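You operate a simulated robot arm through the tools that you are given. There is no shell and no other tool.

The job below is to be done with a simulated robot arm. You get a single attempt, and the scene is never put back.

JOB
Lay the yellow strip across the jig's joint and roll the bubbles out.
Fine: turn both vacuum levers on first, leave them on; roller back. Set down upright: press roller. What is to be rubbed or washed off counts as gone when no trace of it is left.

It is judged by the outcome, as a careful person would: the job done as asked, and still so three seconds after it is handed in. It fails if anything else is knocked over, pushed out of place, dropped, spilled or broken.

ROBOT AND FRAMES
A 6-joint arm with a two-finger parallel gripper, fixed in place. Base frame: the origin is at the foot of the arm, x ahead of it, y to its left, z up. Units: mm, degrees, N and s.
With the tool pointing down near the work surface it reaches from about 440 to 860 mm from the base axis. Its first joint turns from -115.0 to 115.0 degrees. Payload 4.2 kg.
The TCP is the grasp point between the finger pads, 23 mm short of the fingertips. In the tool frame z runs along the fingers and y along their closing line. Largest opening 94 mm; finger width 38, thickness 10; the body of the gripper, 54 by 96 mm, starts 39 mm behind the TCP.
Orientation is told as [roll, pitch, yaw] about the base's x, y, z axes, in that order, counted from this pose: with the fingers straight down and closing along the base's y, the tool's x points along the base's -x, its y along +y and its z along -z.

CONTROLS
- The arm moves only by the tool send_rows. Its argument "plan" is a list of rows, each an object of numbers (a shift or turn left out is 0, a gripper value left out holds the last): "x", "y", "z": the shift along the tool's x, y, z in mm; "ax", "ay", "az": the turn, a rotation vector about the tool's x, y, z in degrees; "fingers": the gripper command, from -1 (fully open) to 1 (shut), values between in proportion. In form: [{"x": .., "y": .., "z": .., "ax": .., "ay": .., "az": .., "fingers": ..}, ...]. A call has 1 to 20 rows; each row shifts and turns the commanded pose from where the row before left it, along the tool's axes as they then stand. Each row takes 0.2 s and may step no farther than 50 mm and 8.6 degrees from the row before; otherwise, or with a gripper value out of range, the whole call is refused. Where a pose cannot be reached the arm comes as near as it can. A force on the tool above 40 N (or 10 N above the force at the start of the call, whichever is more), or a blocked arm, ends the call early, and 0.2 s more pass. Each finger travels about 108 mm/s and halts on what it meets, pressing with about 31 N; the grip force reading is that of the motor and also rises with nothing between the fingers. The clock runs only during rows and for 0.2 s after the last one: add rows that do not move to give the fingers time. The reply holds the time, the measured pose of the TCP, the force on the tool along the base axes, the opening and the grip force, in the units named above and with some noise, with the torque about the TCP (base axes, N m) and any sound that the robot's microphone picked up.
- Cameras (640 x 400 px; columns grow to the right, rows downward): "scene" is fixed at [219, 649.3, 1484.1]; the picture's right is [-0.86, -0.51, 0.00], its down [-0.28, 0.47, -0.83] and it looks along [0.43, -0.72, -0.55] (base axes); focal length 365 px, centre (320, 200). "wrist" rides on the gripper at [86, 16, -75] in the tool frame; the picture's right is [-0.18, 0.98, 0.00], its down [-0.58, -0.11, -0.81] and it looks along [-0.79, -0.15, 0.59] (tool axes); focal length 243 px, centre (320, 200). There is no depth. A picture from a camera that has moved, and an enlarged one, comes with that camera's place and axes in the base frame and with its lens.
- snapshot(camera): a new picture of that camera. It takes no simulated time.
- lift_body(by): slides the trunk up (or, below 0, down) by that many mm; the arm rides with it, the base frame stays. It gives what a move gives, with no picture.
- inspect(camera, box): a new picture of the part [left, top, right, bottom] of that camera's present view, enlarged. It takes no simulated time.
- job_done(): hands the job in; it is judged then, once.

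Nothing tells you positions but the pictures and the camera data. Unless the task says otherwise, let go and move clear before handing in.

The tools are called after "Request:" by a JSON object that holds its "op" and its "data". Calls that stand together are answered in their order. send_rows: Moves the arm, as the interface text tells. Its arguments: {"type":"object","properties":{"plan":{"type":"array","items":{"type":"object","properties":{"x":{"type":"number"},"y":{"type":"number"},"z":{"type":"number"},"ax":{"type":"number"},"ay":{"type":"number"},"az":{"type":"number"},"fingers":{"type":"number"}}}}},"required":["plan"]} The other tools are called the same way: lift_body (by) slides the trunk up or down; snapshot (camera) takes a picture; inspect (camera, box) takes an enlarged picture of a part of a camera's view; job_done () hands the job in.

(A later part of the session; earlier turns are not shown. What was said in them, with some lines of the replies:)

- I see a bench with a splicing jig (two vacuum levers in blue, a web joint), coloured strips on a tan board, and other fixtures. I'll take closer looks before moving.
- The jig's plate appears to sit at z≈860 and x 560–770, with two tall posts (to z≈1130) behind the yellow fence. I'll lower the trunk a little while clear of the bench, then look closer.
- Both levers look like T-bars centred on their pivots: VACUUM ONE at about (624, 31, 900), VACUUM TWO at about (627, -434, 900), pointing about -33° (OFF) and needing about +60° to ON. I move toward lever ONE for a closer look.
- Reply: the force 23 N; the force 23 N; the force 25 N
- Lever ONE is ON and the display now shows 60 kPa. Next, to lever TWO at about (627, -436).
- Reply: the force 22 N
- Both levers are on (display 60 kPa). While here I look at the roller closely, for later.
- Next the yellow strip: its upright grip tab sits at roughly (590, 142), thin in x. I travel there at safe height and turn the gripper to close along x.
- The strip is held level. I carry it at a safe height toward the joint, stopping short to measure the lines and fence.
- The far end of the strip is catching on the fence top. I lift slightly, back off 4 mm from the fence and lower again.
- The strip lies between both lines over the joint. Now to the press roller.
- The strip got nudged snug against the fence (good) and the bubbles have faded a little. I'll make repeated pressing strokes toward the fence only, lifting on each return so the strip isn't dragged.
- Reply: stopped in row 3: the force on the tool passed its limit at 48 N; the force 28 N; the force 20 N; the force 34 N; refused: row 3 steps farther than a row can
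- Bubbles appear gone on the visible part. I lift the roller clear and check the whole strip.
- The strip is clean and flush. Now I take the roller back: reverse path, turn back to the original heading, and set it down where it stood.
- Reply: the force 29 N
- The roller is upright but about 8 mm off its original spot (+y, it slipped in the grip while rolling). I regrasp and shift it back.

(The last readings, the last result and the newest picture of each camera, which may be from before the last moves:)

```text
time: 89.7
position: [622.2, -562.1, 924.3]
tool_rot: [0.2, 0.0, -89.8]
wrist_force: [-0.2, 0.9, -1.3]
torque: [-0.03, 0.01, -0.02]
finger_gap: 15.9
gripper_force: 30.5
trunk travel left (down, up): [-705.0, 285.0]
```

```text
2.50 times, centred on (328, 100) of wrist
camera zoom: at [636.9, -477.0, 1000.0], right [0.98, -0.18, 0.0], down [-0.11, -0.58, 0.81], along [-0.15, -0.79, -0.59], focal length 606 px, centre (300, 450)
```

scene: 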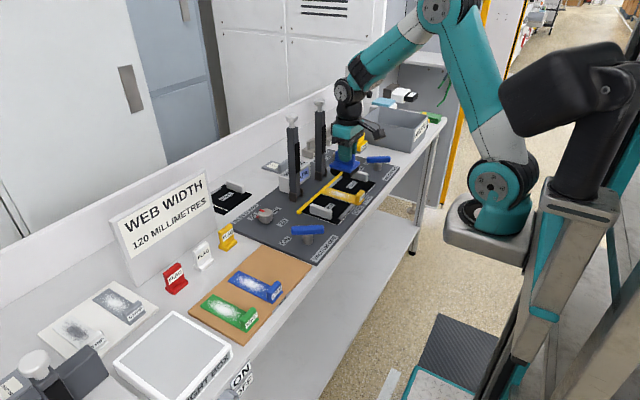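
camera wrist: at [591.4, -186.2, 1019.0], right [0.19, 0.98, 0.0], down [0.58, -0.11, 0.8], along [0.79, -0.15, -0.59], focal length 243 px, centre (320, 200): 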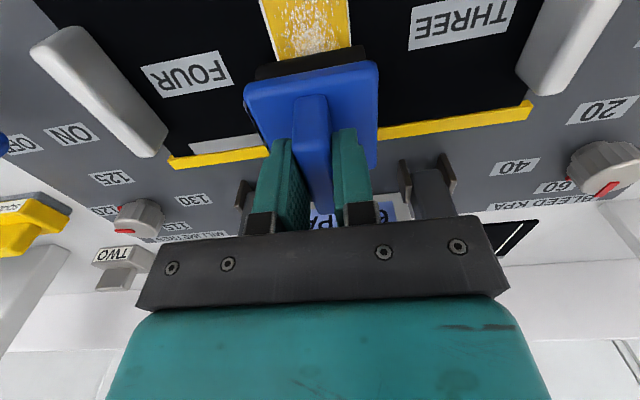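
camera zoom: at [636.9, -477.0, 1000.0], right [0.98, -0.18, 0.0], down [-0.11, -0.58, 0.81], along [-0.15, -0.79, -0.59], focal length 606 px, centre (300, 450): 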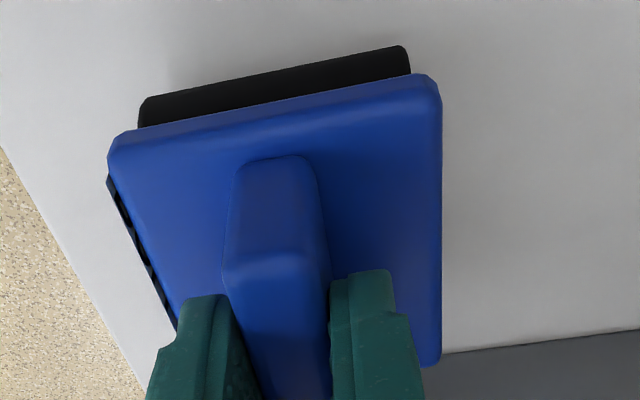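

Request:
{"op": "send_rows", "data": {"plan": [{"z": 3}, {}]}}

Request:
{"op": "send_rows", "data": {"plan": [{"z": 1}, {}]}}

Request:
{"op": "inspect", "data": {"camera": "scene", "box": [370, 120, 420, 165]}}

```text
time: 90.3
position: [621.9, -561.4, 923.1]
tool_rot: [0.1, 0.0, -89.9]
wrist_force: [-0.6, 0.5, -1.1]
torque: [-0.01, -0.04, -0.02]
finger_gap: 15.7
gripper_force: 30.9
trunk travel left (down, up): [-705.0, 285.0]
```

```text
time: 90.9
position: [623.3, -561.4, 921.3]
tool_rot: [0.2, -0.1, -89.9]
wrist_force: [1.0, -0.5, 1.2]
torque: [0.04, -0.06, 0.02]
finger_gap: 15.7
gripper_force: 31.2
trunk travel left (down, up): [-705.0, 285.0]
```

```text
8.89 times, centred on (395, 142) of scene
camera zoom: at [219.0, 649.3, 1484.1], right [-0.86, -0.51, 0.0], down [-0.28, 0.47, -0.83], along [0.43, -0.72, -0.55], focal length 3241 px, centre (-347, 711)
```

zoom: 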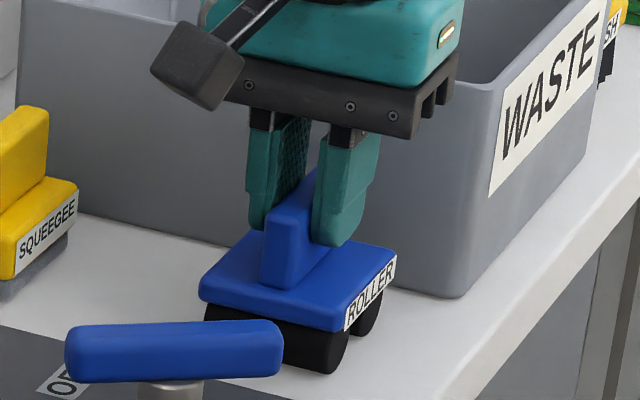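

Request:
{"op": "send_rows", "data": {"plan": [{"z": 0.3}, {"fingers": 0.6}, {"fingers": 0.3}, {"fingers": 0.0}, {}, {"z": -15}, {"z": -40}, {"z": -40}, {}]}}

Request:
{"op": "inspect", "data": {"camera": "scene", "box": [370, 120, 420, 165]}}

Request:
{"op": "snapshot", "data": {"camera": "wrist"}}

```text
time: 92.9
position: [619.5, -563.4, 1016.3]
tool_rot: [0.1, 0.0, -89.9]
wrist_force: [0.3, -0.5, 0.4]
torque: [0.02, 0.01, 0.01]
finger_gap: 47.1
gripper_force: 0.1
trunk travel left (down, up): [-705.0, 285.0]
```

```text
8.89 times, centred on (395, 142) of scene
camera zoom: at [219.0, 649.3, 1484.1], right [-0.86, -0.51, 0.0], down [-0.28, 0.47, -0.83], along [0.43, -0.72, -0.55], focal length 3241 px, centre (-347, 711)
```

zoom: 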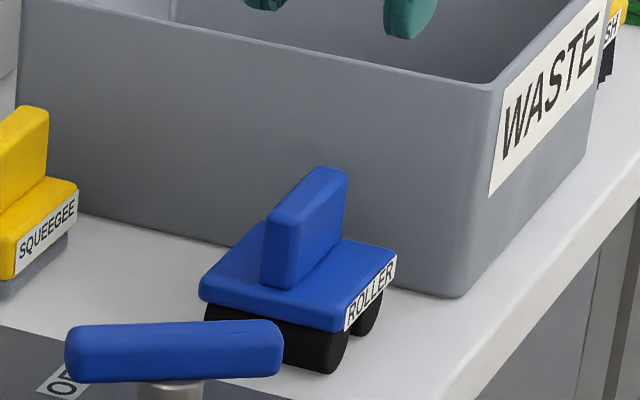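

```text
taken
camera wrist: at [634.3, -477.6, 1091.6], right [0.98, -0.18, 0.0], down [-0.11, -0.58, 0.81], along [-0.15, -0.79, -0.59], focal length 243 px, centre (320, 200)
```

wrist: 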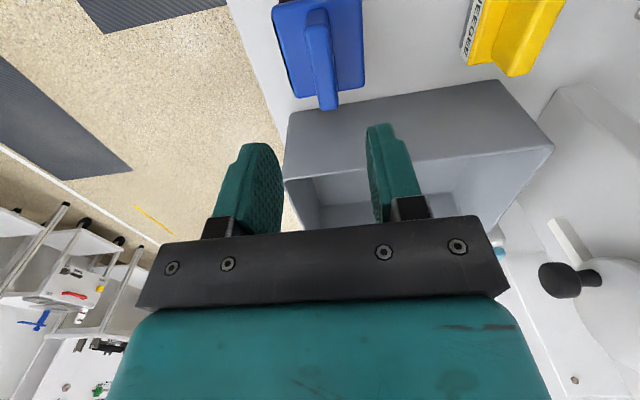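

The roller is upright in its original place. I move clear and do a final check of everything.

Request:
{"op": "send_rows", "data": {"plan": [{"z": -40}, {"z": -40}, {"x": 40, "y": -20}, {"x": 40, "y": -20}, {"x": 40, "y": -20}, {"x": 40}, {}, {}]}}

Request:
{"op": "snapshot", "data": {"camera": "scene"}}

Request:
{"op": "inspect", "data": {"camera": "scene", "box": [270, 140, 410, 250]}}

Request:
{"op": "inspect", "data": {"camera": "scene", "box": [318, 172, 374, 212]}}

Request:
{"op": "inspect", "data": {"camera": "scene", "box": [150, 200, 330, 340]}}

```text
time: 94.7
position: [562.6, -402.4, 1095.5]
tool_rot: [0.1, -0.1, -89.9]
wrist_force: [0.3, 0.5, 0.1]
torque: [0.0, -0.01, 0.01]
finger_gap: 47.2
gripper_force: 0.1
trunk travel left (down, up): [-705.0, 285.0]
```

```text
taken
```

scene: 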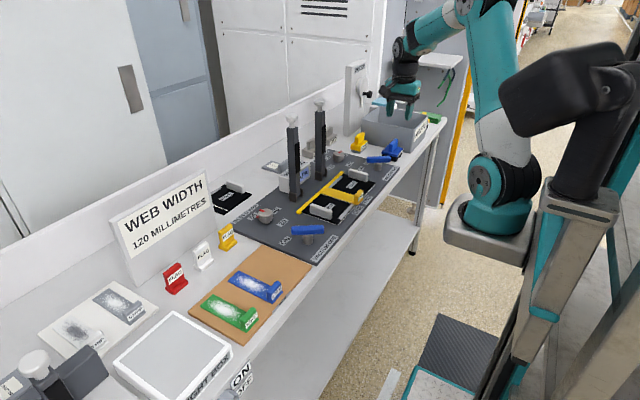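

```text
3.64 times, centred on (340, 195) of scene
camera zoom: at [219.0, 649.3, 1484.1], right [-0.86, -0.51, 0.0], down [-0.28, 0.47, -0.83], along [0.43, -0.72, -0.55], focal length 1326 px, centre (247, 218)
```

zoom: 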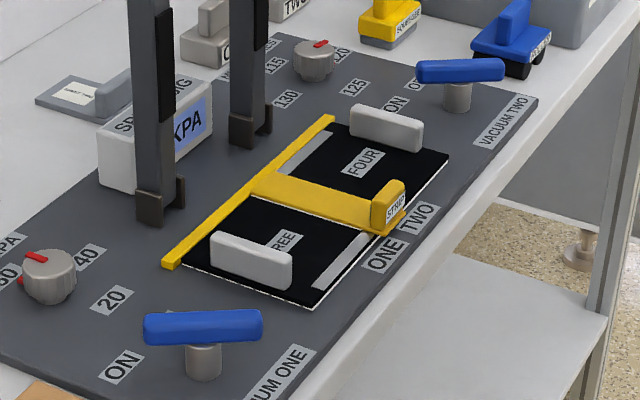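

```text
10.00 times, centred on (346, 192) of scene
camera zoom: at [219.0, 649.3, 1484.1], right [-0.86, -0.51, 0.0], down [-0.28, 0.47, -0.83], along [0.43, -0.72, -0.55], focal length 3647 px, centre (60, 280)
```

zoom: 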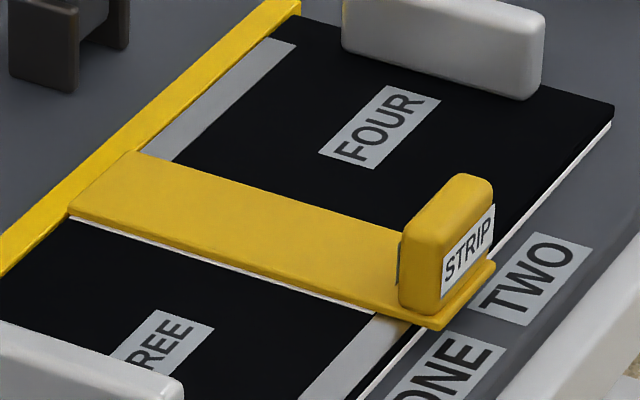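

```text
2.86 times, centred on (240, 270) of scene
camera zoom: at [219.0, 649.3, 1484.1], right [-0.86, -0.51, 0.0], down [-0.28, 0.47, -0.83], along [0.43, -0.72, -0.55], focal length 1042 px, centre (549, 0)
```

zoom: 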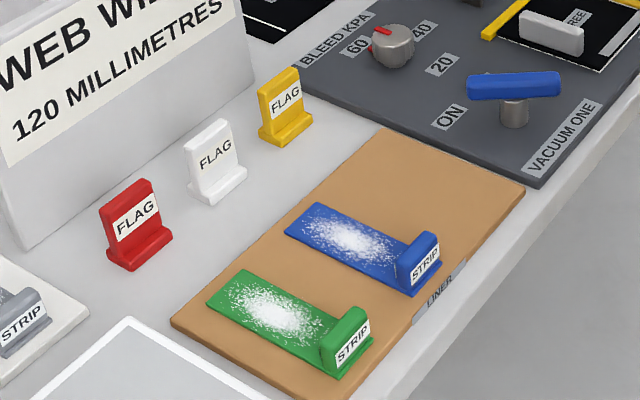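

Both vacuum levers are on. The yellow strip lies flat along the joint, against the fence, with no bubbles left. The roller is upright in its place and the arm is clear, so I'm handing in.

Request:
{"op": "job_done", "data": {}}

```text
The job is handed in.
```

The job is handed in. The yellow strip lies flat along the jig's joint with no bubbles left on it.

- **Vacuum levers:** both were turned on before I touched the strip, and both are still on. The jig's display went to 60 kPa.
- **Strip:** it covers the joint between webs THREE and FOUR, inside the two white lines. I set it a few millimetres short of the fence, and the first roller stroke pushed it snug against it.
- **Bubbles:** after several pressing strokes toward the fence, the camera pictures show no white marks left on the strip.
- **Roller:** it is upright at its original spot. It had slipped about 8 mm in the grip while rolling, so I picked it up again and moved it back.

In the final pictures nothing else on the bench looked moved, and the arm was clear before I handed in.
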